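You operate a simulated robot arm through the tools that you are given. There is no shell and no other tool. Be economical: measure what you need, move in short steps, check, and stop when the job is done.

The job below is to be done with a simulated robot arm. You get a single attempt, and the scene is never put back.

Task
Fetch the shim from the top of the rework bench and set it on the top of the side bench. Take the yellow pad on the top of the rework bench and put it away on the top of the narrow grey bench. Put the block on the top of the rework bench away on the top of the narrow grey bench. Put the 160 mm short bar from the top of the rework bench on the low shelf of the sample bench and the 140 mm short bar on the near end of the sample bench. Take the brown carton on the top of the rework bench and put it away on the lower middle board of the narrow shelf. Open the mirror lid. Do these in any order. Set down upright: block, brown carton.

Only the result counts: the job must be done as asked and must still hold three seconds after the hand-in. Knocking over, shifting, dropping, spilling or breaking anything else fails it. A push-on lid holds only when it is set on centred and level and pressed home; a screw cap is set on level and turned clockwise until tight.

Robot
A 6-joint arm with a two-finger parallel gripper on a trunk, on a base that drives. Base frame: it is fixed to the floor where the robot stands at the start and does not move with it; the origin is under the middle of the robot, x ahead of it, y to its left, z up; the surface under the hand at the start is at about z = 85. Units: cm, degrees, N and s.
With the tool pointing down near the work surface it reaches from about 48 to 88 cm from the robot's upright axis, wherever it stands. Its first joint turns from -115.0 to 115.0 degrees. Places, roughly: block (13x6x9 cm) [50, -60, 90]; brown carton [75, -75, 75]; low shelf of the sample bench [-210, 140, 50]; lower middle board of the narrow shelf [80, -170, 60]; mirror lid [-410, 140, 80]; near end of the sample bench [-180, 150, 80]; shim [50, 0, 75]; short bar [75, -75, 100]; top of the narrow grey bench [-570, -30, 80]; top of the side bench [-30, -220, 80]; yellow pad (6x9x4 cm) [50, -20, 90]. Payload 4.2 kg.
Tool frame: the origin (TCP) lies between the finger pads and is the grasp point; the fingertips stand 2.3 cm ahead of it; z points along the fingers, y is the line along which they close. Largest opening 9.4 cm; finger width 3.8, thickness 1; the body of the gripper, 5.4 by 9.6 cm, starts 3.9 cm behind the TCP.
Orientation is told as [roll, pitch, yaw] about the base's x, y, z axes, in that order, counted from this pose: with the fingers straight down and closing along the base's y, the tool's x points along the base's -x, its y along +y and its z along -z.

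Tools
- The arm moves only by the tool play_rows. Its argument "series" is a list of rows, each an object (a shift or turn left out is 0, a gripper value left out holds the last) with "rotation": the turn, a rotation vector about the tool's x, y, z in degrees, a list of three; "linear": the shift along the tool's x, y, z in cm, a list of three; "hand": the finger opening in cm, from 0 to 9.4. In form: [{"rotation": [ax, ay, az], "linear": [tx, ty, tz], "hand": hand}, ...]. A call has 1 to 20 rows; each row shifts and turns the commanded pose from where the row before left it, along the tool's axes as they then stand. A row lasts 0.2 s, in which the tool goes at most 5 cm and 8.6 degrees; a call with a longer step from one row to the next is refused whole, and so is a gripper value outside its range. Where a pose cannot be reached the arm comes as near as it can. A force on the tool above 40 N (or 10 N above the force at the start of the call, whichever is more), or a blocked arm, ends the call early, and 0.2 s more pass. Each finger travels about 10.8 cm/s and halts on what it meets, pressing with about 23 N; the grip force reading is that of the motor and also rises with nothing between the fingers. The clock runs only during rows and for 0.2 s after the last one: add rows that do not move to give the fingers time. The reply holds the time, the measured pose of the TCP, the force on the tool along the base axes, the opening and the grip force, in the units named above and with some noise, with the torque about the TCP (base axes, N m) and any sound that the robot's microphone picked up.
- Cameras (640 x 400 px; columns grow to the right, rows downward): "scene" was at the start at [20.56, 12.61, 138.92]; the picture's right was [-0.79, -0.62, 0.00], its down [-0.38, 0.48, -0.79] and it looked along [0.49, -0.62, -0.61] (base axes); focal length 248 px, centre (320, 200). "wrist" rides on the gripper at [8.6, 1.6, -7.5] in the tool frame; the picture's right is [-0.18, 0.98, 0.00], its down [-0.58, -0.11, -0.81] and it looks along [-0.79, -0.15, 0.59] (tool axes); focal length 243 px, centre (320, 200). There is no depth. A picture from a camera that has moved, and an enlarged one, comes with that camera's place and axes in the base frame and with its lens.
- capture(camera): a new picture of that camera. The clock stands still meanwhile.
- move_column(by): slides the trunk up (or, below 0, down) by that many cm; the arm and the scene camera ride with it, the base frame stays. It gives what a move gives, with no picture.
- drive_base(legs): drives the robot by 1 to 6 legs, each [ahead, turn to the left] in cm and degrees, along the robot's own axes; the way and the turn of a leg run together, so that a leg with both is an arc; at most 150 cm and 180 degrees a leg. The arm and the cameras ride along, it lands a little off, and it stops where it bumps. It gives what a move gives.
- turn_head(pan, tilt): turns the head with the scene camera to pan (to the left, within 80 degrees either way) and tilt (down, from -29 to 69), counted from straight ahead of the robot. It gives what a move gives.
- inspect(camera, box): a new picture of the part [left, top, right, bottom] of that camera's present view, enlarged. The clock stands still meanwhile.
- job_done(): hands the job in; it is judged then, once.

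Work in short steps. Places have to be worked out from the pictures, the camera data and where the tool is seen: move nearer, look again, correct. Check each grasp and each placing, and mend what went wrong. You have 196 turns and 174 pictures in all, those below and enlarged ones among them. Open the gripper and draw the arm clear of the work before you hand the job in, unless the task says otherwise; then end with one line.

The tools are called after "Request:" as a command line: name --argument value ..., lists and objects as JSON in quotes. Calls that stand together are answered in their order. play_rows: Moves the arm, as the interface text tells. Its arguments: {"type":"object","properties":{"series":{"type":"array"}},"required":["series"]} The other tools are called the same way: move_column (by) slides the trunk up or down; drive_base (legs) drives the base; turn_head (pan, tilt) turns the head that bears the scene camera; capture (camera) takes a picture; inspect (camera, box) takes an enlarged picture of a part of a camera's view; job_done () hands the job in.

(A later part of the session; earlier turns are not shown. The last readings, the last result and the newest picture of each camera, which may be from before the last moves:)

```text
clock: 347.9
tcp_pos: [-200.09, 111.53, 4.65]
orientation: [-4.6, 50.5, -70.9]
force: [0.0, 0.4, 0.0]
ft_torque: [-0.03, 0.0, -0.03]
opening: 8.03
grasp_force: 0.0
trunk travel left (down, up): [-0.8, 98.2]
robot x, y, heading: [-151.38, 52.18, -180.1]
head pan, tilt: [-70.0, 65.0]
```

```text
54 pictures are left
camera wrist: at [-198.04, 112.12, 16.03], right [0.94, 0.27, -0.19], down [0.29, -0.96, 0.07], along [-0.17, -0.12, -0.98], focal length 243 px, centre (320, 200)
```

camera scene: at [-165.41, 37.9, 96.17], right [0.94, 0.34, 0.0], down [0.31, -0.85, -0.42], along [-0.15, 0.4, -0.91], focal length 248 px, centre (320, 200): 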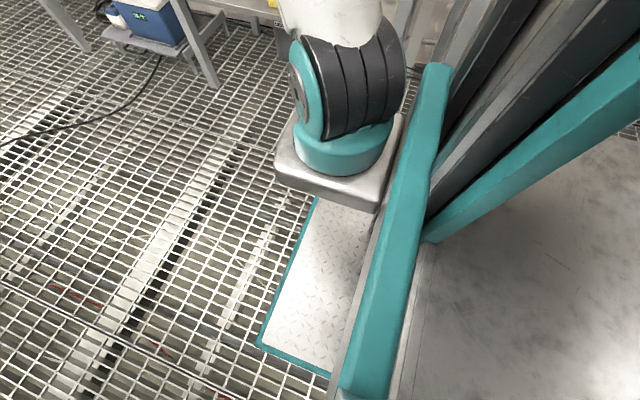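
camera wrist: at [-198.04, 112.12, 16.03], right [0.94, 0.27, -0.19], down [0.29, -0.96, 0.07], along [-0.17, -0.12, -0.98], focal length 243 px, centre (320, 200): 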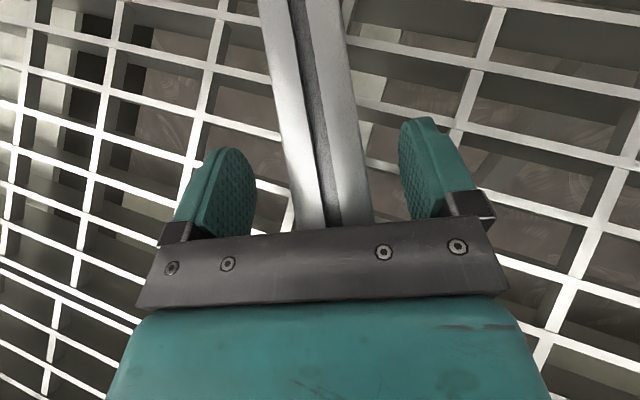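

Bar centred between fingers. Advance 2 cm and grip.

Request:
play_rows --series '[{"linear": [0, 0, 1.2]}, {"linear": [0, 0, 0.8]}, {}, {"hand": 2.5}, {"hand": 2.5}, {"hand": 2.5}, {"hand": 2.5}]'

Request:
play_rows --series '[{"linear": [2.3, -0.1, -1.9]}, {"linear": [3.1, -0.2, -2.5]}, {"linear": [3.1, -0.2, -2.5]}, {}]'

Request:
capture --camera "wrist"

```text
clock: 349.1
tcp_pos: [-200.93, 113.36, 3.73]
orientation: [-4.6, 51.2, -70.8]
force: [-0.3, -2.1, 15.6]
ft_torque: [-0.17, -0.43, -0.44]
opening: 3.95
grasp_force: 22.9
trunk travel left (down, up): [-0.8, 98.2]
robot x, y, heading: [-151.81, 51.54, 179.9]
head pan, tilt: [-70.0, 65.0]
stopped in row 5: the force on the tool passed its limit at 41 N (the readings are from after the stop); the commanded pose is now the measured one
```

```text
clock: 350.1
tcp_pos: [-200.75, 113.1, 14.54]
orientation: [-4.4, 50.7, -70.8]
force: [0.5, -1.1, -2.0]
ft_torque: [-0.08, -0.05, 0.01]
opening: 3.99
grasp_force: 22.8
trunk travel left (down, up): [-0.8, 98.2]
robot x, y, heading: [-151.1, 52.06, 180.1]
head pan, tilt: [-70.0, 65.0]
```

```text
53 pictures are left
camera wrist: at [-198.6, 113.63, 25.95], right [0.94, 0.27, -0.19], down [0.28, -0.96, 0.06], along [-0.17, -0.11, -0.98], focal length 243 px, centre (320, 200)
```

wrist: 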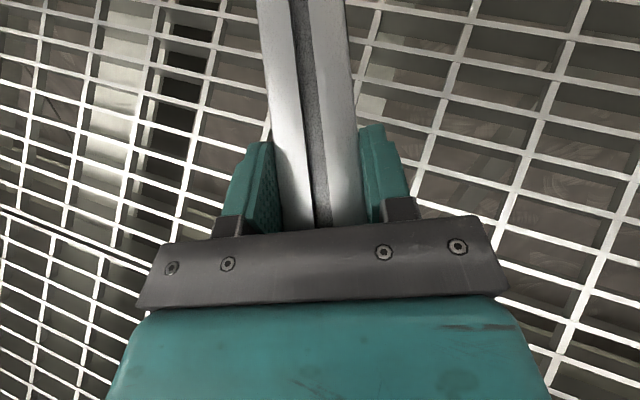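

Bar is held lying. Turn it to point along +y, retract in front of the bench and raise toward shelf height.

Request:
play_rows --series '[{"linear": [-0.3, 0, -4]}, {"rotation": [-6.6, 0.4, 5.4]}, {"rotation": [-6.6, 0.4, 5.4]}, {"rotation": [-6.6, 0.4, 5.4]}, {"linear": [3.2, 0, -3]}, {"linear": [3.5, 0, -2.8]}, {"linear": [3.5, 0, -2.8]}, {"linear": [3.5, 0, -2.8]}, {"linear": [3.5, 0, -2.8]}, {"linear": [3.5, 0, -2.8]}, {}]'

Request:
capture --camera "wrist"

```text
clock: 352.5
tcp_pos: [-197.95, 109.95, 43.49]
orientation: [-4.6, 50.7, -96.4]
force: [-0.1, 0.2, -2.3]
ft_torque: [-0.07, 0.01, 0.01]
opening: 4.01
grasp_force: 22.9
trunk travel left (down, up): [-0.8, 98.2]
robot x, y, heading: [-151.33, 51.82, 179.9]
head pan, tilt: [-70.0, 65.0]
```

```text
52 pictures are left
camera wrist: at [-195.79, 109.5, 54.92], right [0.97, -0.16, -0.19], down [-0.15, -0.99, 0.06], along [-0.2, -0.03, -0.98], focal length 243 px, centre (320, 200)
```

wrist: 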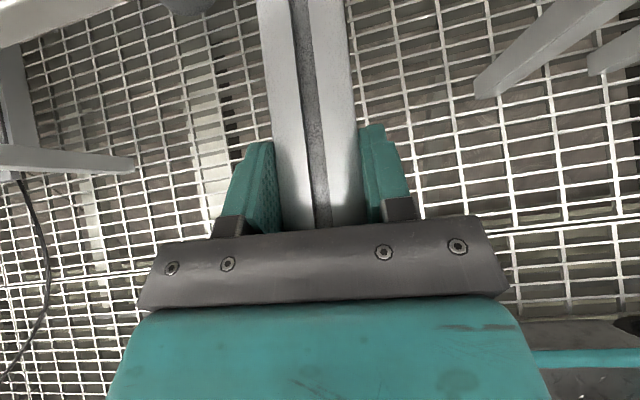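

Bar tip is close to the shelf edge; pull back 6 cm, raise the trunk 10 cm and look.

Request:
play_rows --series '[{"linear": [-1.87, 0.13, -2.35]}, {"linear": [-1.87, 0.13, -2.35]}, {}]'

Request:
move_column --by 10.5

Request:
capture --camera "wrist"

Request:
turn_head --pan -58 --tilt 15

Request:
capture --camera "scene"

```text
clock: 353.3
tcp_pos: [-198.1, 103.98, 43.67]
orientation: [-4.7, 50.7, -96.4]
force: [-0.2, 0.0, -2.3]
ft_torque: [-0.06, 0.02, 0.03]
opening: 4.0
grasp_force: 23.4
trunk travel left (down, up): [-0.8, 98.2]
robot x, y, heading: [-151.3, 51.82, 180.0]
head pan, tilt: [-70.0, 65.0]
```

```text
clock: 354.6
tcp_pos: [-198.06, 104.02, 54.09]
orientation: [-4.6, 50.7, -96.4]
force: [1.1, 0.2, -3.0]
ft_torque: [-0.08, 0.03, 0.0]
opening: 3.99
grasp_force: 23.2
trunk travel left (down, up): [-11.3, 87.7]
robot x, y, heading: [-151.88, 51.61, 179.8]
head pan, tilt: [-70.0, 65.0]
```

```text
51 pictures are left
camera wrist: at [-195.89, 103.6, 65.54], right [0.97, -0.16, -0.19], down [-0.15, -0.99, 0.06], along [-0.2, -0.03, -0.98], focal length 243 px, centre (320, 200)
```

wrist: 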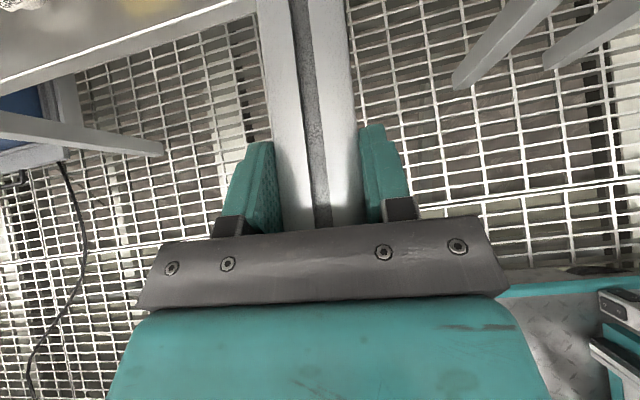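

```text
clock: 355.8
tcp_pos: [-198.29, 104.03, 54.12]
orientation: [-4.7, 50.7, -96.4]
force: [0.2, -0.4, -2.2]
ft_torque: [-0.06, -0.01, -0.01]
opening: 3.97
grasp_force: 23.5
trunk travel left (down, up): [-11.3, 87.7]
robot x, y, heading: [-151.67, 51.78, 180.0]
head pan, tilt: [-58.0, 15.0]
```

```text
50 pictures are left
camera scene: at [-171.67, 40.13, 78.84], right [0.85, 0.53, 0.0], down [0.14, -0.22, -0.97], along [-0.51, 0.82, -0.26], focal length 248 px, centre (320, 200)
```

scene: 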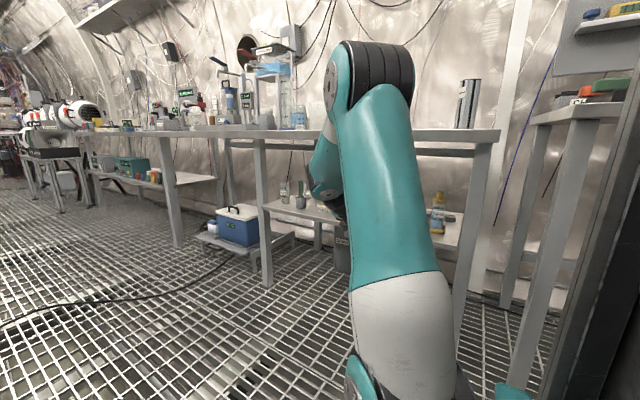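

Move in at this height, first 13.5 cm, then check.

Request:
play_rows --series '[{"linear": [2.82, 0.3, 3.53]}, {"linear": [2.82, 0.3, 3.53]}, {"linear": [2.82, 0.1, 3.53]}, {}]'

Request:
capture --camera "wrist"

Request:
capture --camera "scene"

```text
clock: 356.8
tcp_pos: [-196.81, 117.6, 53.89]
orientation: [-4.7, 50.7, -96.2]
force: [-0.8, -0.1, -2.9]
ft_torque: [-0.08, 0.0, 0.01]
opening: 4.01
grasp_force: 22.7
trunk travel left (down, up): [-11.3, 87.7]
robot x, y, heading: [-151.57, 51.83, 180.2]
head pan, tilt: [-58.0, 15.0]
```

```text
49 pictures are left
camera wrist: at [-194.55, 117.2, 65.28], right [0.97, -0.16, -0.19], down [-0.15, -0.99, 0.06], along [-0.2, -0.03, -0.98], focal length 243 px, centre (320, 200)
```

wrist: 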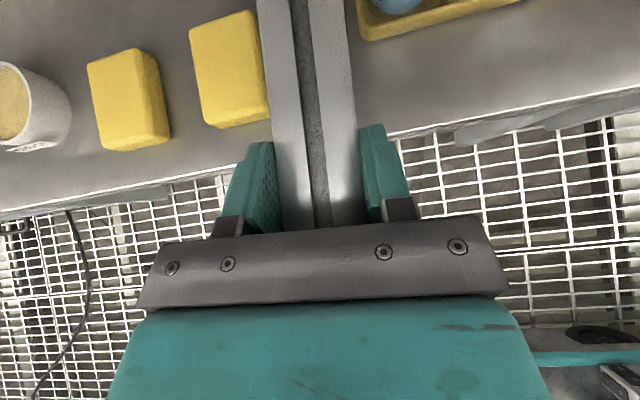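

```text
48 pictures are left
camera scene: at [-171.66, 40.13, 78.85], right [0.85, 0.53, 0.0], down [0.14, -0.22, -0.97], along [-0.51, 0.82, -0.26], focal length 248 px, centre (320, 200)
```

scene: 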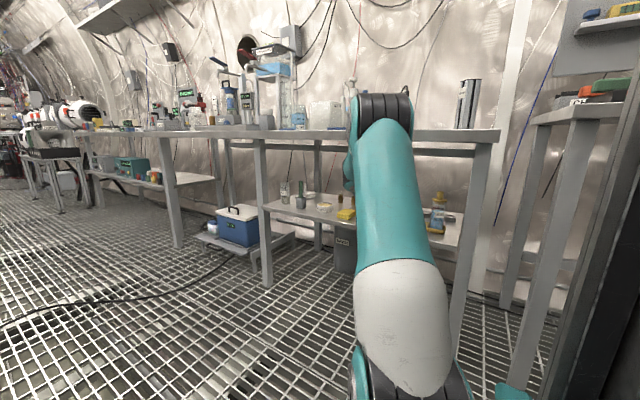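

Geometry matches: gap x -201…-193.4, bar centred near -196.8. Move in the remaining 8.9 cm and lower to z≈49.8.

Request:
play_rows --series '[{"linear": [2.78, 0.13, 3.49]}, {"linear": [2.78, 0.13, 3.49]}, {"linear": [-1.6, 0, 1.25]}, {"linear": [-1.6, 0, 1.25]}, {}]'

Request:
capture --camera "wrist"

```text
clock: 358.0
tcp_pos: [-196.25, 126.3, 49.95]
orientation: [-4.8, 51.1, -96.4]
force: [3.2, -10.4, 13.7]
ft_torque: [-0.17, -0.52, -0.35]
opening: 3.99
grasp_force: 22.7
trunk travel left (down, up): [-11.3, 87.7]
robot x, y, heading: [-151.47, 52.06, -180.1]
head pan, tilt: [-58.0, 15.0]
```

```text
47 pictures are left
camera wrist: at [-194.06, 125.89, 61.37], right [0.97, -0.16, -0.19], down [-0.15, -0.99, 0.06], along [-0.2, -0.03, -0.98], focal length 243 px, centre (320, 200)
```

wrist: 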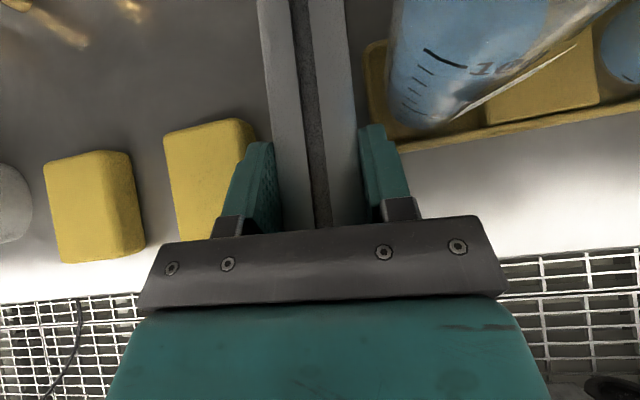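

A finger is touching the tray corner. Back up slightly: raise 2, pull out 2 cm and shift 0.7 cm left.

Request:
play_rows --series '[{"linear": [1.56, 0, -1.25]}, {"linear": [-1.25, -0.7, -1.57]}, {}]'

Request:
capture --camera "wrist"

```text
clock: 358.8
tcp_pos: [-197.06, 124.41, 51.7]
orientation: [-4.6, 50.7, -96.4]
force: [0.0, -0.3, -2.8]
ft_torque: [-0.07, -0.02, -0.04]
opening: 4.0
grasp_force: 22.9
trunk travel left (down, up): [-11.3, 87.7]
robot x, y, heading: [-151.39, 51.72, 179.9]
head pan, tilt: [-58.0, 15.0]
```

```text
46 pictures are left
camera wrist: at [-194.73, 123.98, 63.15], right [0.97, -0.16, -0.19], down [-0.15, -0.99, 0.06], along [-0.2, -0.03, -0.98], focal length 243 px, centre (320, 200)
```

wrist: 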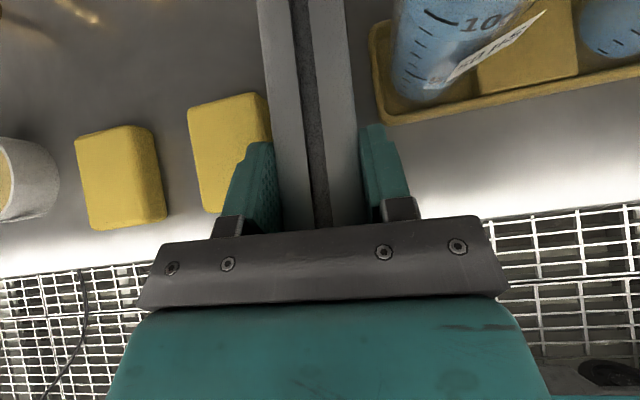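

Tray unmoved, fingers now clear of it. Lower in small steps.

Request:
play_rows --series '[{"linear": [-1.2, 0, 0.94]}, {"linear": [-0.55, 0, 0.44]}, {"linear": [-0.3, 0, 0.24]}, {}]'

```text
clock: 359.8
tcp_pos: [-197.05, 124.48, 49.77]
orientation: [-5.0, 51.2, -96.7]
force: [0.8, -1.3, 27.4]
ft_torque: [-0.68, -0.55, 0.0]
opening: 4.0
grasp_force: 23.0
trunk travel left (down, up): [-11.3, 87.7]
robot x, y, heading: [-151.56, 52.04, 179.8]
head pan, tilt: [-58.0, 15.0]
```

Near end touches first (slight tilt); it will settle. Ease up and release, then withdraw.

Request:
play_rows --series '[{"linear": [0.15, 0, -0.1]}, {"hand": 4.8}, {"hand": 5.0}, {}, {"linear": [0.3, 0, -1.5]}, {"linear": [0.6, 0, -2.5]}, {"linear": [0.6, 0, -4]}, {"linear": [0, 0, -4]}, {}]'

Request:
capture --camera "wrist"

```text
clock: 361.8
tcp_pos: [-197.02, 116.11, 58.18]
orientation: [-4.6, 50.7, -96.4]
force: [-0.1, -0.1, -0.9]
ft_torque: [-0.02, 0.0, 0.0]
opening: 5.01
grasp_force: 0.1
trunk travel left (down, up): [-11.3, 87.7]
robot x, y, heading: [-151.61, 51.88, 179.9]
head pan, tilt: [-58.0, 15.0]
```

```text
45 pictures are left
camera wrist: at [-194.84, 115.58, 69.57], right [0.97, -0.16, -0.19], down [-0.15, -0.99, 0.06], along [-0.2, -0.03, -0.98], focal length 243 px, centre (320, 200)
```

wrist: 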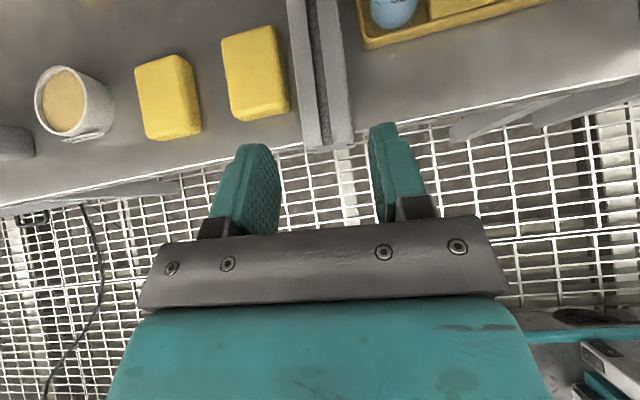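

The bar lies on the shelf with ~1.5 cm overhang. Nudge it in 2 cm with closed fingertips, then withdraw.

Request:
play_rows --series '[{"linear": [-1.2, 0.1, -1.6], "hand": 0}, {"hand": 0}, {"hand": 0}, {"linear": [-4, 0.4, 2.7]}, {"linear": [-3.8, 0.4, 2.8]}, {"linear": [1.04, -0.07, 1.3]}, {"linear": [1.04, -0.07, 1.3]}, {"linear": [1.04, -0.07, 1.3]}, {}, {"linear": [-1.87, 0.1, -2.35]}, {"linear": [-2.5, 0.1, -3.1]}, {"linear": [-1.2, 0.1, -4.5]}, {"linear": [0, 0, -4]}, {}]'

Request:
capture --camera "wrist"

```text
clock: 364.8
tcp_pos: [-196.83, 103.92, 53.14]
orientation: [-4.5, 50.8, -96.4]
force: [0.6, -0.6, 0.3]
ft_torque: [0.0, 0.01, 0.0]
opening: 0.02
grasp_force: 22.9
trunk travel left (down, up): [-11.3, 87.7]
robot x, y, heading: [-151.48, 51.67, 180.4]
head pan, tilt: [-58.0, 15.0]
```

```text
44 pictures are left
camera wrist: at [-194.65, 103.48, 64.51], right [0.97, -0.16, -0.19], down [-0.15, -0.99, 0.06], along [-0.2, -0.03, -0.98], focal length 243 px, centre (320, 200)
```

wrist: 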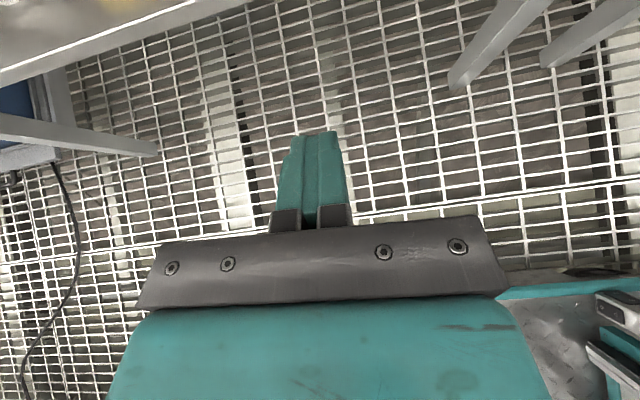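

Raise the trunk and straighten the tool, then verify the shelf with the head camera.

Request:
move_column --by 40

Request:
play_rows --series '[{"rotation": [0, -8.3, 0]}, {"rotation": [0, -8.3, 0]}, {"rotation": [0, -8.3, 0]}, {"rotation": [0, -8.3, 0]}, {"rotation": [0, -8.3, 0]}, {"rotation": [0, -8.3, 0]}, {"rotation": [-4, 0, 0], "hand": 9}, {"linear": [0, 0, -4]}, {"linear": [0, 0, -4]}, {"linear": [0, 0, -4]}, {}]'

Request:
move_column --by 24

Request:
drive_base --legs '[[-40, 0]]'

Request:
turn_head --pan -40 --tilt 28

Request:
capture --camera "scene"

```text
clock: 368.6
tcp_pos: [-196.82, 103.86, 93.1]
orientation: [-4.7, 50.7, -96.4]
force: [0.6, -0.2, 0.1]
ft_torque: [-0.02, 0.02, 0.03]
opening: 0.0
grasp_force: 22.9
trunk travel left (down, up): [-51.3, 47.7]
robot x, y, heading: [-150.95, 51.51, 179.9]
head pan, tilt: [-58.0, 15.0]
```

```text
clock: 371.1
tcp_pos: [-197.06, 103.76, 105.11]
orientation: [1.1, 1.1, -92.9]
force: [-0.2, -0.1, 0.3]
ft_torque: [-0.02, 0.01, 0.02]
opening: 9.0
grasp_force: 0.1
trunk travel left (down, up): [-51.3, 47.7]
robot x, y, heading: [-151.32, 51.5, 180.0]
head pan, tilt: [-58.0, 15.0]
```

```text
clock: 373.6
tcp_pos: [-197.12, 103.7, 129.04]
orientation: [1.0, 1.0, -92.8]
force: [0.6, 0.8, -0.2]
ft_torque: [0.01, 0.02, -0.02]
opening: 9.01
grasp_force: 0.0
trunk travel left (down, up): [-75.3, 23.7]
robot x, y, heading: [-151.49, 51.83, 179.7]
head pan, tilt: [-58.0, 15.0]
```

```text
clock: 376.0
tcp_pos: [-157.25, 103.57, 128.99]
orientation: [1.1, 1.0, -92.7]
force: [-0.2, 0.2, 0.0]
ft_torque: [0.02, 0.01, -0.03]
opening: 8.99
grasp_force: 0.1
trunk travel left (down, up): [-75.3, 23.7]
robot x, y, heading: [-111.51, 51.62, -179.9]
head pan, tilt: [-58.0, 15.0]
```

```text
clock: 376.9
tcp_pos: [-157.32, 103.75, 129.14]
orientation: [1.2, 1.0, -92.6]
force: [0.2, 0.3, -0.1]
ft_torque: [0.01, 0.05, 0.0]
opening: 8.97
grasp_force: 0.1
trunk travel left (down, up): [-75.3, 23.7]
robot x, y, heading: [-111.71, 51.85, -179.9]
head pan, tilt: [-40.0, 28.0]
```

```text
43 pictures are left
camera scene: at [-133.7, 38.08, 140.75], right [0.64, 0.77, 0.0], down [0.36, -0.3, -0.88], along [-0.68, 0.57, -0.47], focal length 248 px, centre (320, 200)
```

scene: 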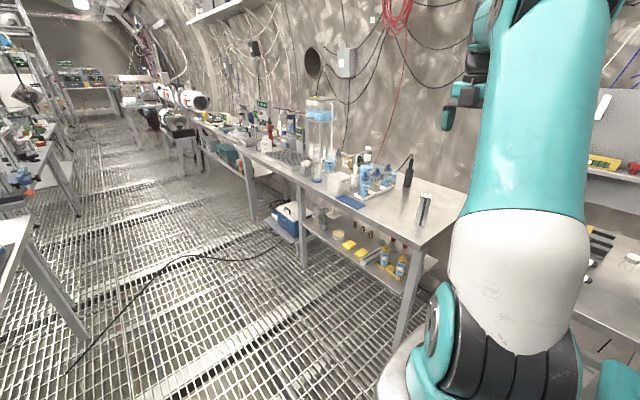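

Request:
inspect --camera "scene" --box '[290, 180, 450, 290]'

```text
3.64 times, centred on (370, 235) of scene
camera zoom: at [-133.7, 38.08, 140.75], right [0.64, 0.77, 0.0], down [0.36, -0.3, -0.88], along [-0.68, 0.57, -0.47], focal length 903 px, centre (138, 73)
```

zoom: 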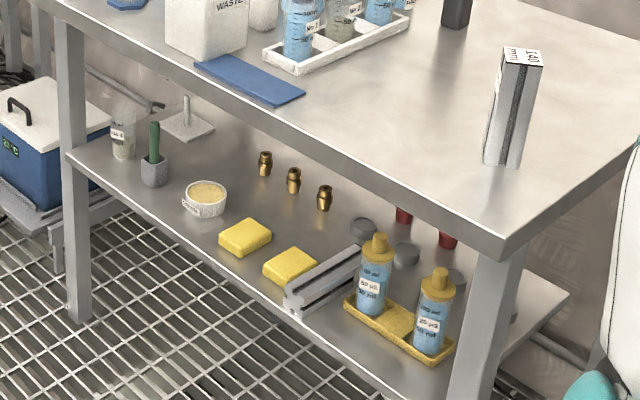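

160 bar lies safely on the low shelf, 140 stands on the near end. Now fetch the yellow pad: drive back to the rework bench.

Request:
drive_base --legs '[[0, -150], [0, -64], [110, 0], [0, 34]]'

Request:
turn_head --pan -5 --tilt 48

Request:
capture --camera "scene"

```text
clock: 393.1
tcp_pos: [27.49, -59.71, 129.0]
orientation: [1.1, 1.0, 88.3]
force: [0.0, -0.6, -0.6]
ft_torque: [-0.01, -0.01, 0.01]
opening: 9.0
grasp_force: 0.1
trunk travel left (down, up): [-75.3, 23.7]
robot x, y, heading: [-18.94, -8.39, 1.2]
head pan, tilt: [-40.0, 28.0]
```

```text
clock: 394.1
tcp_pos: [27.63, -59.74, 129.03]
orientation: [1.0, 1.0, 88.2]
force: [1.1, 0.1, 0.2]
ft_torque: [0.0, -0.02, -0.01]
opening: 8.99
grasp_force: 0.0
trunk travel left (down, up): [-75.3, 23.7]
robot x, y, heading: [-19.3, -8.53, 1.0]
head pan, tilt: [-5.0, 48.0]
```

```text
41 pictures are left
camera scene: at [3.74, 10.66, 137.75], right [-0.07, -1.0, 0.0], down [-0.74, 0.05, -0.67], along [0.67, -0.05, -0.74], focal length 248 px, centre (320, 200)
```

scene: 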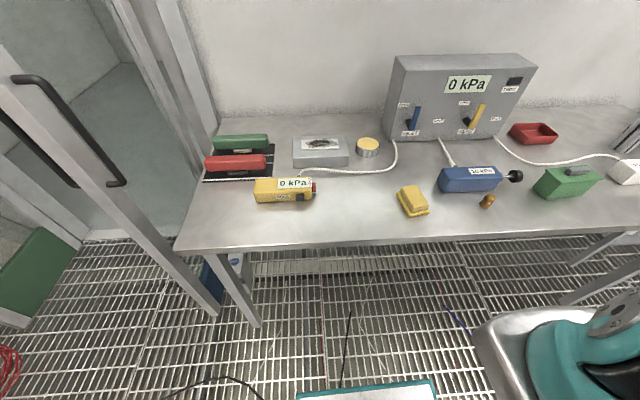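

Zoom in on the pad and the block.

Request:
inspect --camera "scene" --box '[380, 150, 540, 250]'

```text
4.00 times, centred on (460, 200) of scene
camera zoom: at [3.74, 10.66, 137.75], right [-0.07, -1.0, 0.0], down [-0.74, 0.05, -0.67], along [0.67, -0.05, -0.74], focal length 993 px, centre (-240, 200)
```

zoom: 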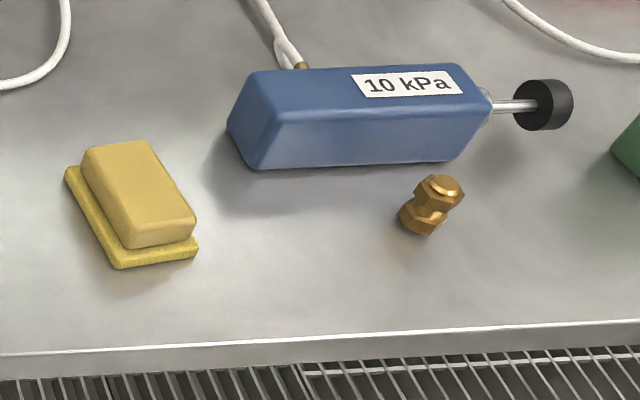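

Pad centre ≈(48.5,-19.1), long axis ≈6° from x, so yaw 6° closes across its 6 cm side. Rotate and move above it.

Request:
play_rows --series '[{"rotation": [-1, 0, 8.2]}, {"rotation": [0, 0, 8.2]}, {"rotation": [0, 0, 8.2]}, {"rotation": [0, 0, 8.2]}, {"rotation": [0, 0, 8.2]}, {"rotation": [0, 0, 8.2]}, {"rotation": [0, 0, 8.2]}, {"rotation": [0, 0, 8.2]}, {"rotation": [0, 0, 8.2]}, {"rotation": [0, 0, 8.4]}, {}]'

Request:
play_rows --series '[{"linear": [-2.5, 3.82, 0]}, {"linear": [-2.5, 3.82, 0]}, {"linear": [-2.5, 3.82, 0]}, {"linear": [-2.5, 3.82, 0]}, {"linear": [-2.5, 3.82, 0]}, {"linear": [-2.5, 3.82, 0]}, {"linear": [-2.5, 3.82, 0]}, {"linear": [-2.5, 3.82, 0]}, {"linear": [-1, 3.82, 0]}, {"linear": [0, 3.82, 0]}, {"linear": [0, 0, 4.5]}, {"linear": [0, 0, 4.5]}, {"linear": [0, 0, 4.5]}, {"linear": [0, 0, 4.5]}, {"linear": [0, 0, 4.5]}, {}]'

Request:
capture --camera "wrist"

```text
clock: 396.5
tcp_pos: [27.56, -59.7, 128.97]
orientation: [-0.7, 2.1, 5.9]
force: [0.0, 0.1, 0.7]
ft_torque: [-0.01, -0.01, 0.02]
opening: 9.01
grasp_force: 0.2
trunk travel left (down, up): [-75.3, 23.7]
robot x, y, heading: [-18.85, -8.87, 1.0]
head pan, tilt: [-5.0, 48.0]
```

```text
clock: 399.9
tcp_pos: [43.45, -19.75, 105.21]
orientation: [-0.7, 2.3, 6.0]
force: [0.1, -0.5, -0.7]
ft_torque: [-0.01, 0.0, 0.02]
opening: 9.01
grasp_force: 0.1
trunk travel left (down, up): [-75.3, 23.7]
robot x, y, heading: [-19.2, -8.17, 1.1]
head pan, tilt: [-5.0, 48.0]
```

```text
39 pictures are left
camera wrist: at [35.02, -19.01, 113.16], right [0.08, 1.0, -0.02], down [0.62, -0.04, 0.79], along [0.78, -0.07, -0.62], focal length 243 px, centre (320, 200)
```

wrist: 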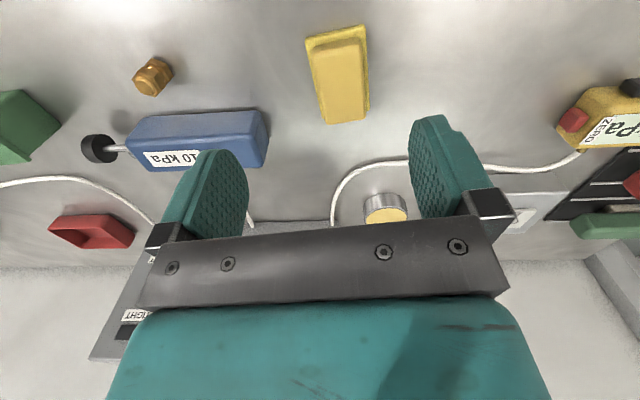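

Upper part centre ≈(47.3,-18.1), 4.7 cm wide. Level the tool, shift over it, descend to z≈89.2 and grip.

Request:
play_rows --series '[{"rotation": [-0.7, -2.2, 0]}, {"linear": [-4.0, 1.24, 0]}, {"linear": [0, 0, 4.5]}, {"linear": [0, 0, 4.5]}, {"linear": [0, 0, 4]}, {"linear": [0, 0, 2.0]}, {}]'

Request:
inspect --camera "scene" --box '[360, 130, 480, 250]'

```text
clock: 401.5
tcp_pos: [47.41, -18.15, 90.29]
orientation: [0.1, 0.0, 6.1]
force: [0.2, 0.1, 0.4]
ft_torque: [-0.03, -0.01, 0.02]
opening: 9.0
grasp_force: 0.0
trunk travel left (down, up): [-75.3, 23.7]
robot x, y, heading: [-18.87, -8.66, 1.0]
head pan, tilt: [-5.0, 48.0]
```

```text
3.33 times, centred on (420, 190) of scene
camera zoom: at [3.73, 10.68, 137.75], right [-0.07, -1.0, 0.0], down [-0.74, 0.05, -0.67], along [0.67, -0.05, -0.74], focal length 828 px, centre (-13, 233)
```

zoom: 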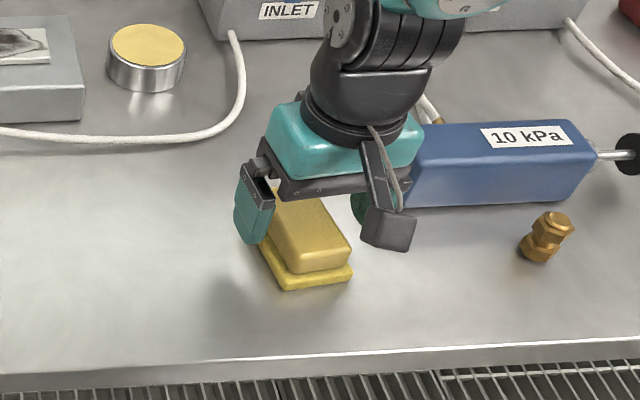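

Fingers straddle the pad. Down 1 cm, close, lift.

Request:
play_rows --series '[{"linear": [0, 0, 1.0]}, {"hand": 3}, {"hand": 3}, {"hand": 3}, {"hand": 3}, {"hand": 3}]'

Request:
play_rows --series '[{"linear": [0, 0, -2]}, {"linear": [0, 0, -4]}, {"linear": [0, 0, -4]}, {"linear": [0, 0, -4]}, {"linear": [0, 0, -4]}, {"linear": [0, 0, -4]}, {}]'

Request:
capture --camera "scene"

```text
clock: 402.9
tcp_pos: [47.48, -18.15, 89.37]
orientation: [0.1, 0.0, 6.1]
force: [-0.2, -0.6, 0.8]
ft_torque: [-0.02, -0.1, -0.01]
opening: 4.72
grasp_force: 22.8
trunk travel left (down, up): [-75.3, 23.7]
robot x, y, heading: [-18.95, -8.51, 1.4]
head pan, tilt: [-5.0, 48.0]
```

```text
clock: 404.5
tcp_pos: [47.27, -17.99, 111.42]
orientation: [0.0, 0.0, 6.1]
force: [0.6, 0.5, -0.8]
ft_torque: [0.01, -0.02, -0.04]
opening: 4.73
grasp_force: 23.4
trunk travel left (down, up): [-75.3, 23.7]
robot x, y, heading: [-18.83, -8.63, 0.9]
head pan, tilt: [-5.0, 48.0]
```

```text
37 pictures are left
camera scene: at [3.75, 10.68, 137.75], right [-0.07, -1.0, 0.0], down [-0.74, 0.05, -0.67], along [0.67, -0.05, -0.74], focal length 248 px, centre (320, 200)
```

scene: 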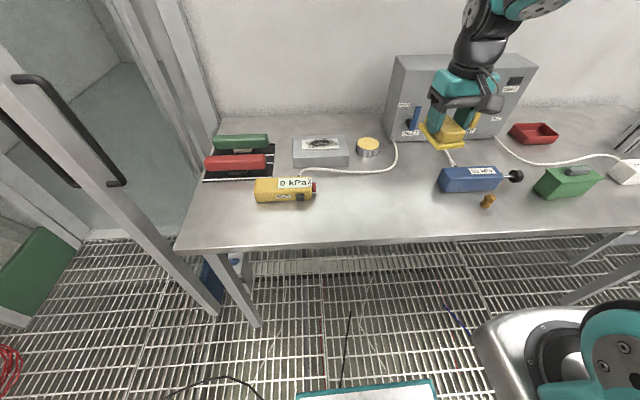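

Pad held. Drive into the aisle toward the far end and look ahead.

Request:
drive_base --legs '[[0, -46], [-80, 0], [0, 150], [0, 74.5], [150, 0], [60, 0]]'

Request:
turn_head --pan 8 --tilt 15

Request:
capture --camera "scene"

```text
clock: 430.3
tcp_pos: [-349.67, 60.44, 111.33]
orientation: [0.1, -0.1, -175.3]
force: [0.6, 0.1, -0.6]
ft_torque: [0.0, -0.01, 0.02]
opening: 4.7
grasp_force: 22.5
trunk travel left (down, up): [-75.3, 23.7]
robot x, y, heading: [-283.27, 49.37, 179.7]
head pan, tilt: [-5.0, 48.0]
```

```text
clock: 431.2
tcp_pos: [-349.83, 60.35, 111.35]
orientation: [0.1, 0.0, -175.4]
force: [0.4, -0.3, -1.0]
ft_torque: [0.02, -0.01, -0.01]
opening: 4.7
grasp_force: 22.9
trunk travel left (down, up): [-75.3, 23.7]
robot x, y, heading: [-283.39, 49.47, 179.7]
head pan, tilt: [8.0, 15.0]
```

```text
36 pictures are left
camera scene: at [-308.27, 28.53, 142.84], right [-0.14, 0.99, 0.0], down [0.26, 0.04, -0.97], along [-0.96, -0.13, -0.26], focal length 248 px, centre (320, 200)
```

scene: 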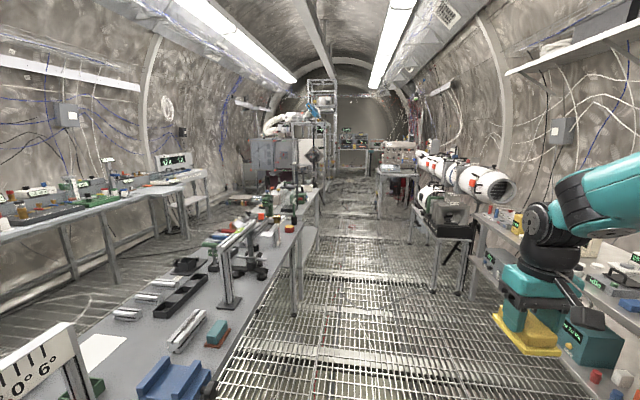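

The narrow grey bench runs along the left of the aisle. Drive further with a slight left drift to keep clear, and look again.

Request:
drive_base --legs '[[0, 7], [140, 0], [0, -7]]'

Request:
turn_head --pan 25 --tilt 20

Request:
capture --camera "scene"

```text
clock: 439.4
tcp_pos: [-489.83, 44.56, 111.4]
orientation: [0.0, -0.1, -175.6]
force: [0.2, 0.1, -0.5]
ft_torque: [0.02, 0.02, 0.02]
opening: 4.71
grasp_force: 23.3
trunk travel left (down, up): [-75.3, 23.7]
robot x, y, heading: [-424.08, 32.89, 179.4]
head pan, tilt: [8.0, 15.0]
```

```text
clock: 440.2
tcp_pos: [-489.8, 44.7, 111.27]
orientation: [-0.1, 0.0, -175.7]
force: [-0.5, 0.0, -0.8]
ft_torque: [-0.03, -0.02, -0.04]
opening: 4.69
grasp_force: 23.0
trunk travel left (down, up): [-75.3, 23.7]
robot x, y, heading: [-423.95, 32.81, 179.3]
head pan, tilt: [25.0, 20.0]
```

```text
35 pictures are left
camera scene: at [-447.72, 9.85, 142.04], right [-0.41, 0.91, 0.0], down [0.31, 0.14, -0.94], along [-0.86, -0.39, -0.34], focal length 248 px, centre (320, 200)
```

scene: 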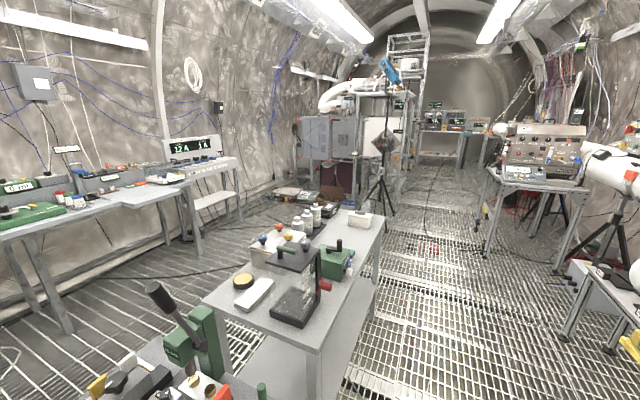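

The narrow grey bench spans x -493…-585, y -55…-10. Drive alongside it and look from above on the left.

Request:
drive_base --legs '[[105, 0.7]]'

Request:
turn_head --pan 75 --tilt 42

Request:
capture --camera "scene"

```text
clock: 445.6
tcp_pos: [-595.52, 45.2, 111.42]
orientation: [0.0, 0.0, -175.5]
force: [0.1, 0.5, -0.3]
ft_torque: [-0.04, 0.02, 0.01]
opening: 4.7
grasp_force: 22.6
trunk travel left (down, up): [-75.3, 23.7]
robot x, y, heading: [-529.62, 34.16, 179.7]
head pan, tilt: [25.0, 20.0]
```

```text
clock: 446.8
tcp_pos: [-595.6, 45.23, 111.46]
orientation: [0.0, 0.0, -175.5]
force: [0.3, -0.8, -1.6]
ft_torque: [0.01, 0.01, 0.0]
opening: 4.72
grasp_force: 23.0
trunk travel left (down, up): [-75.3, 23.7]
robot x, y, heading: [-530.03, 33.82, 179.6]
head pan, tilt: [75.0, 42.0]
```

```text
34 pictures are left
camera scene: at [-547.11, 6.44, 138.6], right [-0.96, 0.27, 0.0], down [0.18, 0.64, -0.74], along [-0.2, -0.72, -0.67], focal length 248 px, centre (320, 200)
```

scene: 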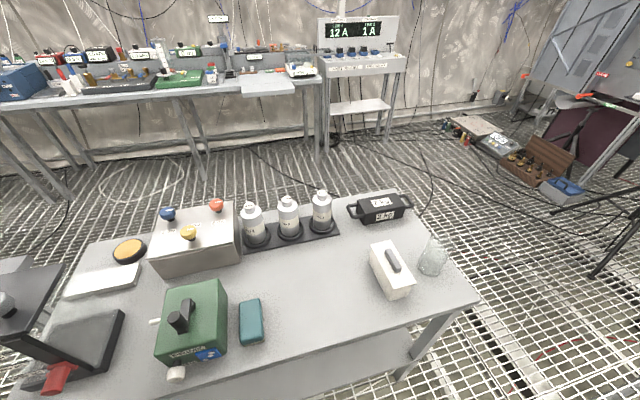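

Free rectangle x -543…-569, y -13…-37. I'll put the pad at (-549,-25) and later the block at (-562,-25). Rotate the tool and swing the arm left.

Request:
play_rows --series '[{"rotation": [0, 0, -7.8]}, {"rotation": [0, 0, -7.8]}, {"rotation": [0, 0, -7.8]}, {"rotation": [0, 0, -7.8]}, {"rotation": [0, 0, -7.8]}, {"rotation": [0, 0, -7.8]}, {"rotation": [0, 0, -7.8]}, {"rotation": [0, 0, -7.8]}, {"rotation": [0, 0, -7.8]}, {"rotation": [0, 0, -7.8]}, {"rotation": [0, 0, -7.5]}, {}]'

Request:
play_rows --series '[{"linear": [-4.6, 0, 0]}, {"linear": [-4.6, 0, 0]}, {"linear": [-4.6, 0, 0]}, {"linear": [-4.6, 0, 0]}, {"linear": [-4.6, 0, 0]}, {"linear": [-4.6, 0, 0]}, {"linear": [-4.6, 0, 0]}, {"linear": [-4.6, 0, 0]}, {"linear": [-4.6, 0, 0]}, {"linear": [-4.6, 0, 0]}, {"linear": [-4.6, 0, 0]}, {}]'

Request:
play_rows --series '[{"linear": [-1.8, 4.25, 0]}, {"linear": [-1.8, 4.25, 0]}, {"linear": [-1.8, 4.25, 0]}, {"linear": [-1.8, 4.25, 0]}, {"linear": [-1.8, 4.25, 0]}, {"linear": [-1.8, 4.25, 0]}, {"linear": [-1.8, 4.25, 0]}, {"linear": [-1.8, 4.25, 0]}, {"linear": [-1.8, 4.25, 0]}, {"linear": [-1.8, 4.25, 0]}, {"linear": [-1.8, 4.0, 0]}, {}]'

Request:
capture --camera "scene"

```text
clock: 449.4
tcp_pos: [-595.64, 45.19, 111.36]
orientation: [0.0, 0.0, -89.9]
force: [0.3, 0.5, 0.2]
ft_torque: [0.03, -0.02, 0.03]
opening: 4.73
grasp_force: 22.7
trunk travel left (down, up): [-75.3, 23.7]
robot x, y, heading: [-529.68, 34.1, 179.6]
head pan, tilt: [75.0, 42.0]
```

```text
clock: 452.0
tcp_pos: [-594.88, -4.99, 111.28]
orientation: [0.0, 0.1, -90.0]
force: [0.2, -0.2, -0.5]
ft_torque: [-0.03, -0.01, 0.0]
opening: 4.71
grasp_force: 23.0
out of reach, approached as far as the arm can: row 11
trunk travel left (down, up): [-75.3, 23.7]
robot x, y, heading: [-529.91, 34.31, 179.9]
head pan, tilt: [75.0, 42.0]
```

```text
clock: 454.6
tcp_pos: [-552.05, -20.82, 110.38]
orientation: [0.0, 0.4, -91.1]
force: [-0.7, 1.2, -1.1]
ft_torque: [0.04, 0.01, 0.02]
opening: 4.7
grasp_force: 23.3
out of reach, approached as far as the arm can: row 9, 10, 11
trunk travel left (down, up): [-75.3, 23.7]
robot x, y, heading: [-529.54, 34.16, 179.6]
head pan, tilt: [75.0, 42.0]
```

```text
33 pictures are left
camera scene: at [-547.1, 6.42, 138.6], right [-0.96, 0.26, 0.0], down [0.18, 0.65, -0.74], along [-0.2, -0.72, -0.67], focal length 248 px, centre (320, 200)
```

scene: 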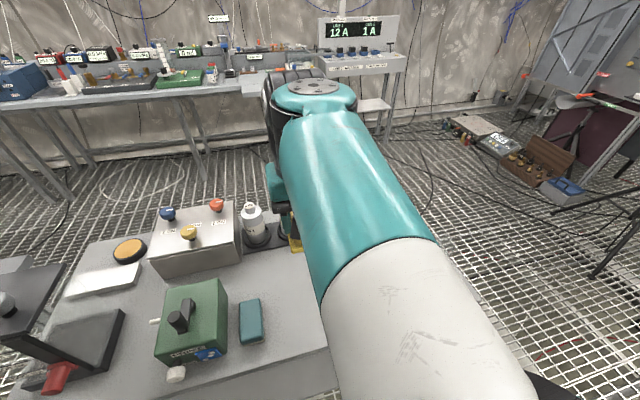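

The spot under the gripper (-552,-21) is inside the free rectangle. Lower here.

Request:
play_rows --series '[{"linear": [0, 0, 4.5]}, {"linear": [0, 0, 4.5]}, {"linear": [0, 0, 4.5]}, {"linear": [0, 0, 4.5]}, {"linear": [0, 0, 4.5]}, {}]'

Request:
capture --camera "wrist"

```text
clock: 456.0
tcp_pos: [-550.81, -20.93, 88.12]
orientation: [-0.1, 0.0, -89.9]
force: [-0.4, 1.0, -0.9]
ft_torque: [-0.01, -0.03, -0.02]
opening: 4.7
grasp_force: 23.1
trunk travel left (down, up): [-75.3, 23.7]
robot x, y, heading: [-529.69, 34.15, 179.5]
head pan, tilt: [75.0, 42.0]
```

```text
32 pictures are left
camera wrist: at [-549.22, -12.26, 95.68], right [0.98, -0.18, 0.0], down [-0.11, -0.58, 0.81], along [-0.15, -0.79, -0.59], focal length 243 px, centre (320, 200)
```

wrist: 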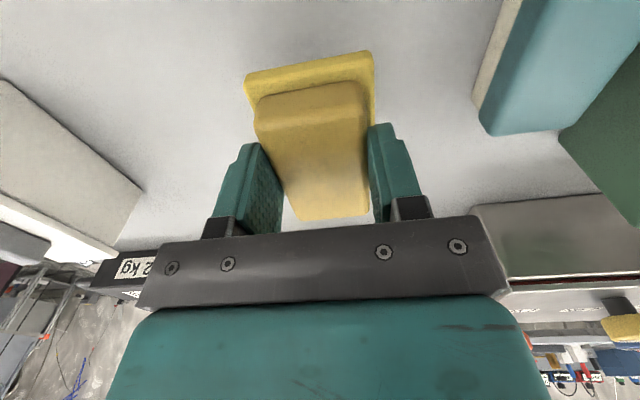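

Clear all round. Final lowering until contact.

Request:
play_rows --series '[{"linear": [0, 0, 1.5]}, {"linear": [0, 0, 1.0]}, {"linear": [0, 0, 0.5]}, {"linear": [0, 0, 0.3]}, {}]'

Request:
play_rows --series '[{"linear": [0, 0, 0.2]}, {"linear": [0, 0, 0.2]}, {"linear": [0, 0, 0.2]}, {}]'

```text
clock: 457.2
tcp_pos: [-550.85, -21.01, 85.05]
orientation: [0.0, -0.1, -90.0]
force: [-0.1, 0.1, -1.8]
ft_torque: [0.0, -0.01, 0.0]
opening: 4.72
grasp_force: 22.9
trunk travel left (down, up): [-75.3, 23.7]
robot x, y, heading: [-529.49, 33.84, 179.7]
head pan, tilt: [75.0, 42.0]
```

```text
clock: 458.2
tcp_pos: [-550.85, -20.8, 84.45]
orientation: [0.0, -0.2, -90.1]
force: [0.4, -0.4, 0.0]
ft_torque: [-0.01, -0.01, 0.0]
opening: 4.73
grasp_force: 23.4
trunk travel left (down, up): [-75.3, 23.7]
robot x, y, heading: [-529.85, 33.97, 179.8]
head pan, tilt: [75.0, 42.0]
```

Request:
play_rows --series '[{"linear": [0, 0, 0.2]}, {"linear": [0, 0, 0.2]}, {}]'

```text
clock: 459.0
tcp_pos: [-550.73, -20.93, 84.27]
orientation: [0.0, -0.3, -90.0]
force: [-0.1, -0.4, 17.9]
ft_torque: [-0.06, 0.01, 0.01]
opening: 4.7
grasp_force: 23.0
trunk travel left (down, up): [-75.3, 23.7]
robot x, y, heading: [-529.25, 33.91, 179.7]
head pan, tilt: [75.0, 42.0]
```

Pad down. Release, lift, and check; then return the arm to the front.

Request:
play_rows --series '[{"linear": [0, 0, -0.1]}, {"hand": 8}, {"hand": 8}, {"linear": [0, 0, -3]}, {"linear": [0, 0, -4.5]}, {"linear": [0, 0, -4.5]}, {"linear": [0, 0, -4.5]}, {"linear": [0, 0, -4.5]}, {"linear": [0, 0, -4.5]}, {"linear": [0, 0, -4]}, {}]'

Request:
capture --camera "wrist"

Request:
play_rows --series '[{"linear": [1.8, -4.3, 0]}, {"linear": [1.8, -4.3, 0]}, {"linear": [1.8, -4.3, 0]}, {"linear": [1.8, -4.3, 0]}, {"linear": [1.8, -4.3, 0]}, {"linear": [1.8, -4.3, 0]}, {"linear": [1.8, -4.3, 0]}, {"linear": [1.8, -4.3, 0]}, {"linear": [1.8, -4.3, 0]}, {"linear": [4.6, -0.5, 0]}, {"linear": [4.6, 0, 0]}, {"linear": [4.6, 0, 0]}, {"linear": [4.6, 0, 0]}, {"linear": [4.6, 0, 0]}, {"linear": [4.6, 0, 0]}, {"linear": [4.6, 0, 0]}, {}]'

```text
clock: 461.4
tcp_pos: [-550.85, -20.34, 113.43]
orientation: [-0.1, 0.0, -89.9]
force: [0.1, 0.7, -0.1]
ft_torque: [0.04, 0.01, 0.01]
opening: 8.01
grasp_force: 0.0
out of reach, approached as far as the arm can: row 5, 6, 9, 10
trunk travel left (down, up): [-75.3, 23.7]
robot x, y, heading: [-529.48, 33.94, 179.7]
head pan, tilt: [75.0, 42.0]
```

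```text
31 pictures are left
camera wrist: at [-549.26, -11.7, 121.0], right [0.98, -0.18, 0.0], down [-0.11, -0.58, 0.81], along [-0.15, -0.79, -0.59], focal length 243 px, centre (320, 200)
```

wrist: 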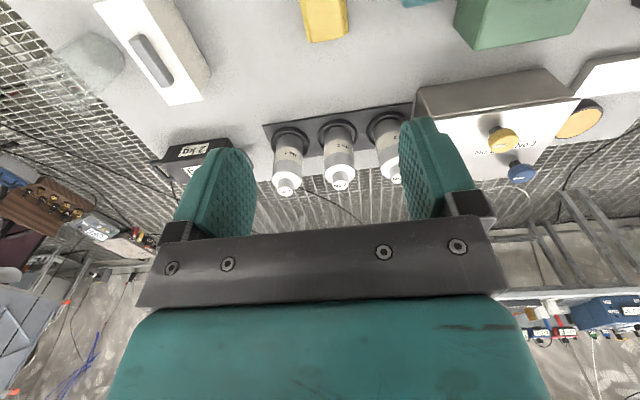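

```text
clock: 465.0
tcp_pos: [-590.22, 28.14, 113.35]
orientation: [0.0, -0.1, -89.9]
force: [0.6, 1.1, 0.3]
ft_torque: [-0.03, 0.01, -0.02]
opening: 8.01
grasp_force: 0.1
out of reach, approached as far as the arm can: row 1
trunk travel left (down, up): [-75.3, 23.7]
robot x, y, heading: [-529.76, 33.49, 179.6]
head pan, tilt: [75.0, 42.0]
```

Pad is in place. Back up to x≈-395 and look right for the mirror lid.

Request:
drive_base --legs '[[-135, 0]]'

Request:
turn_head --pan -45 --tilt 30

Request:
capture --camera "scene"

```text
clock: 471.8
tcp_pos: [-455.37, 27.24, 113.42]
orientation: [0.0, 0.0, -89.9]
force: [-0.4, -0.8, 0.7]
ft_torque: [-0.04, 0.02, 0.03]
opening: 8.02
grasp_force: 0.1
trunk travel left (down, up): [-75.3, 23.7]
robot x, y, heading: [-394.6, 32.92, 179.7]
head pan, tilt: [75.0, 42.0]
```

```text
clock: 473.8
tcp_pos: [-455.3, 27.31, 113.49]
orientation: [0.1, -0.1, -89.9]
force: [-0.2, -0.2, -0.1]
ft_torque: [-0.04, 0.03, -0.03]
opening: 8.0
grasp_force: 0.1
trunk travel left (down, up): [-75.3, 23.7]
robot x, y, heading: [-394.66, 32.68, 179.8]
head pan, tilt: [-45.0, 30.0]
```

```text
30 pictures are left
camera scene: at [-416.32, 20.16, 140.43], right [0.71, 0.7, 0.0], down [0.35, -0.36, -0.87], along [-0.61, 0.62, -0.5], focal length 248 px, centre (320, 200)
```

scene: 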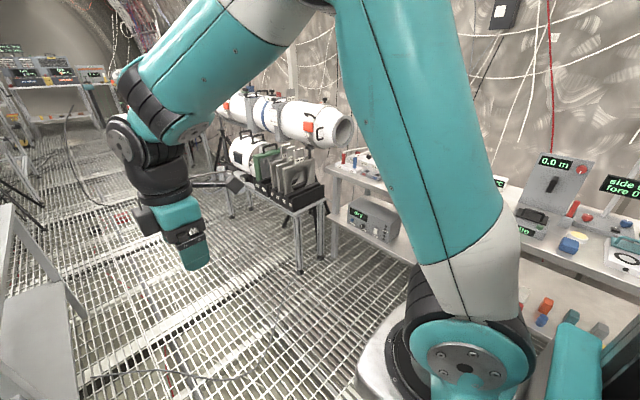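

The lid should be near (538,227) in this view. Zoom there.

Request:
inspect --camera "scene" --box '[470, 130, 640, 300]'

```text
2.35 times, centred on (555, 215) of scene
camera zoom: at [-416.32, 20.16, 140.43], right [0.71, 0.7, 0.0], down [0.35, -0.36, -0.87], along [-0.61, 0.62, -0.5], focal length 584 px, centre (-233, 165)
```

zoom: 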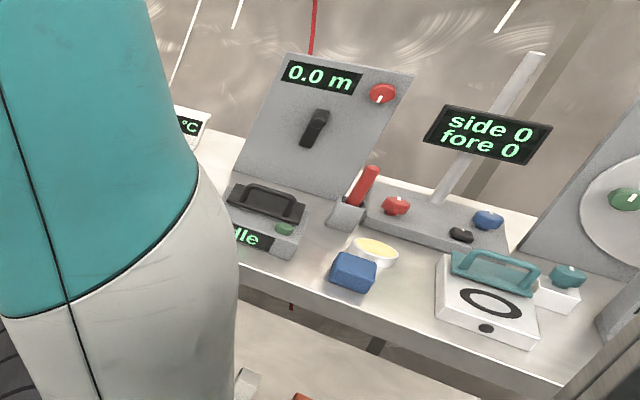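

I'll move over to y≈58 and face this bench squarely to identify and reach the lid.

Request:
drive_base --legs '[[0, 12], [-120, 0], [0, -12], [128, 0], [0, -88]]'

Request:
turn_head --pan 5 --tilt 40

Request:
capture --camera "scene"

```text
clock: 491.2
tcp_pos: [-411.33, 119.29, 113.39]
orientation: [0.1, 0.1, -178.0]
force: [0.2, 0.0, -0.5]
ft_torque: [0.0, 0.03, -0.03]
opening: 8.0
grasp_force: 0.0
trunk travel left (down, up): [-75.3, 23.7]
robot x, y, heading: [-403.6, 58.93, 91.6]
head pan, tilt: [-45.0, 30.0]
```

```text
clock: 492.4
tcp_pos: [-411.28, 119.42, 113.42]
orientation: [0.0, 0.0, -178.0]
force: [-0.2, 0.7, 0.1]
ft_torque: [0.0, 0.03, -0.02]
opening: 8.01
grasp_force: 0.2
trunk travel left (down, up): [-75.3, 23.7]
robot x, y, heading: [-403.37, 58.97, 91.9]
head pan, tilt: [5.0, 40.0]
```

```text
28 pictures are left
camera scene: at [-424.17, 81.95, 138.89], right [0.99, 0.11, 0.0], down [0.07, -0.64, -0.77], along [-0.09, 0.76, -0.64], focal length 248 px, centre (320, 200)
```

scene: 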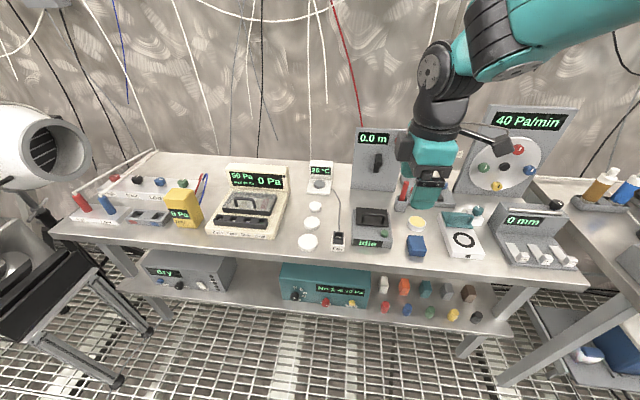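

Zoom on the candidates.

Request:
inspect --camera "scene" --box '[330, 180, 500, 270]'

Request:
inspect --camera "scene" --box '[190, 150, 350, 260]'

```text
3.76 times, centred on (415, 225) of scene
camera zoom: at [-424.17, 81.95, 138.89], right [0.99, 0.11, 0.0], down [0.07, -0.64, -0.77], along [-0.09, 0.76, -0.64], focal length 935 px, centre (-38, 106)
```

zoom: 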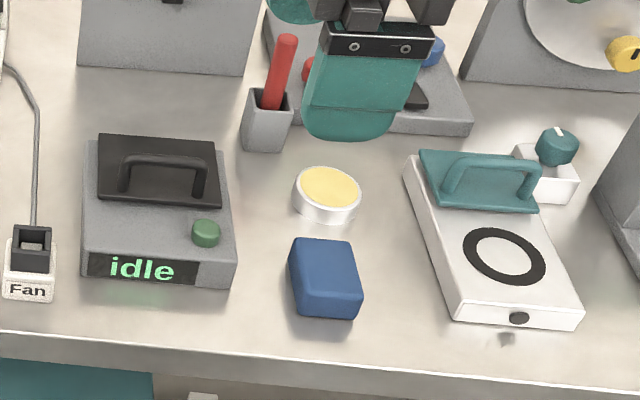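

```text
3.64 times, centred on (270, 205) of scene
camera zoom: at [-424.17, 81.95, 138.89], right [0.99, 0.11, 0.0], down [0.07, -0.64, -0.77], along [-0.09, 0.76, -0.64], focal length 903 px, centre (502, 182)
```

zoom: 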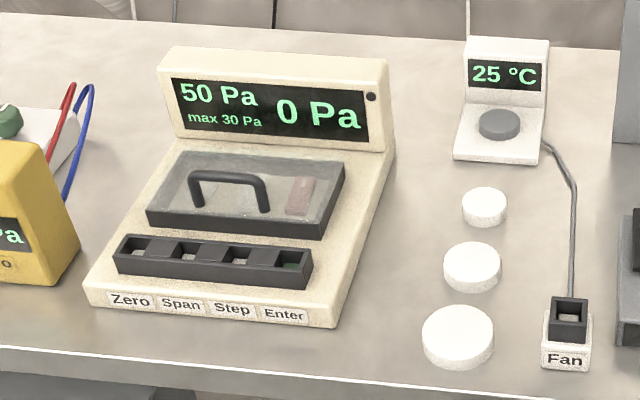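

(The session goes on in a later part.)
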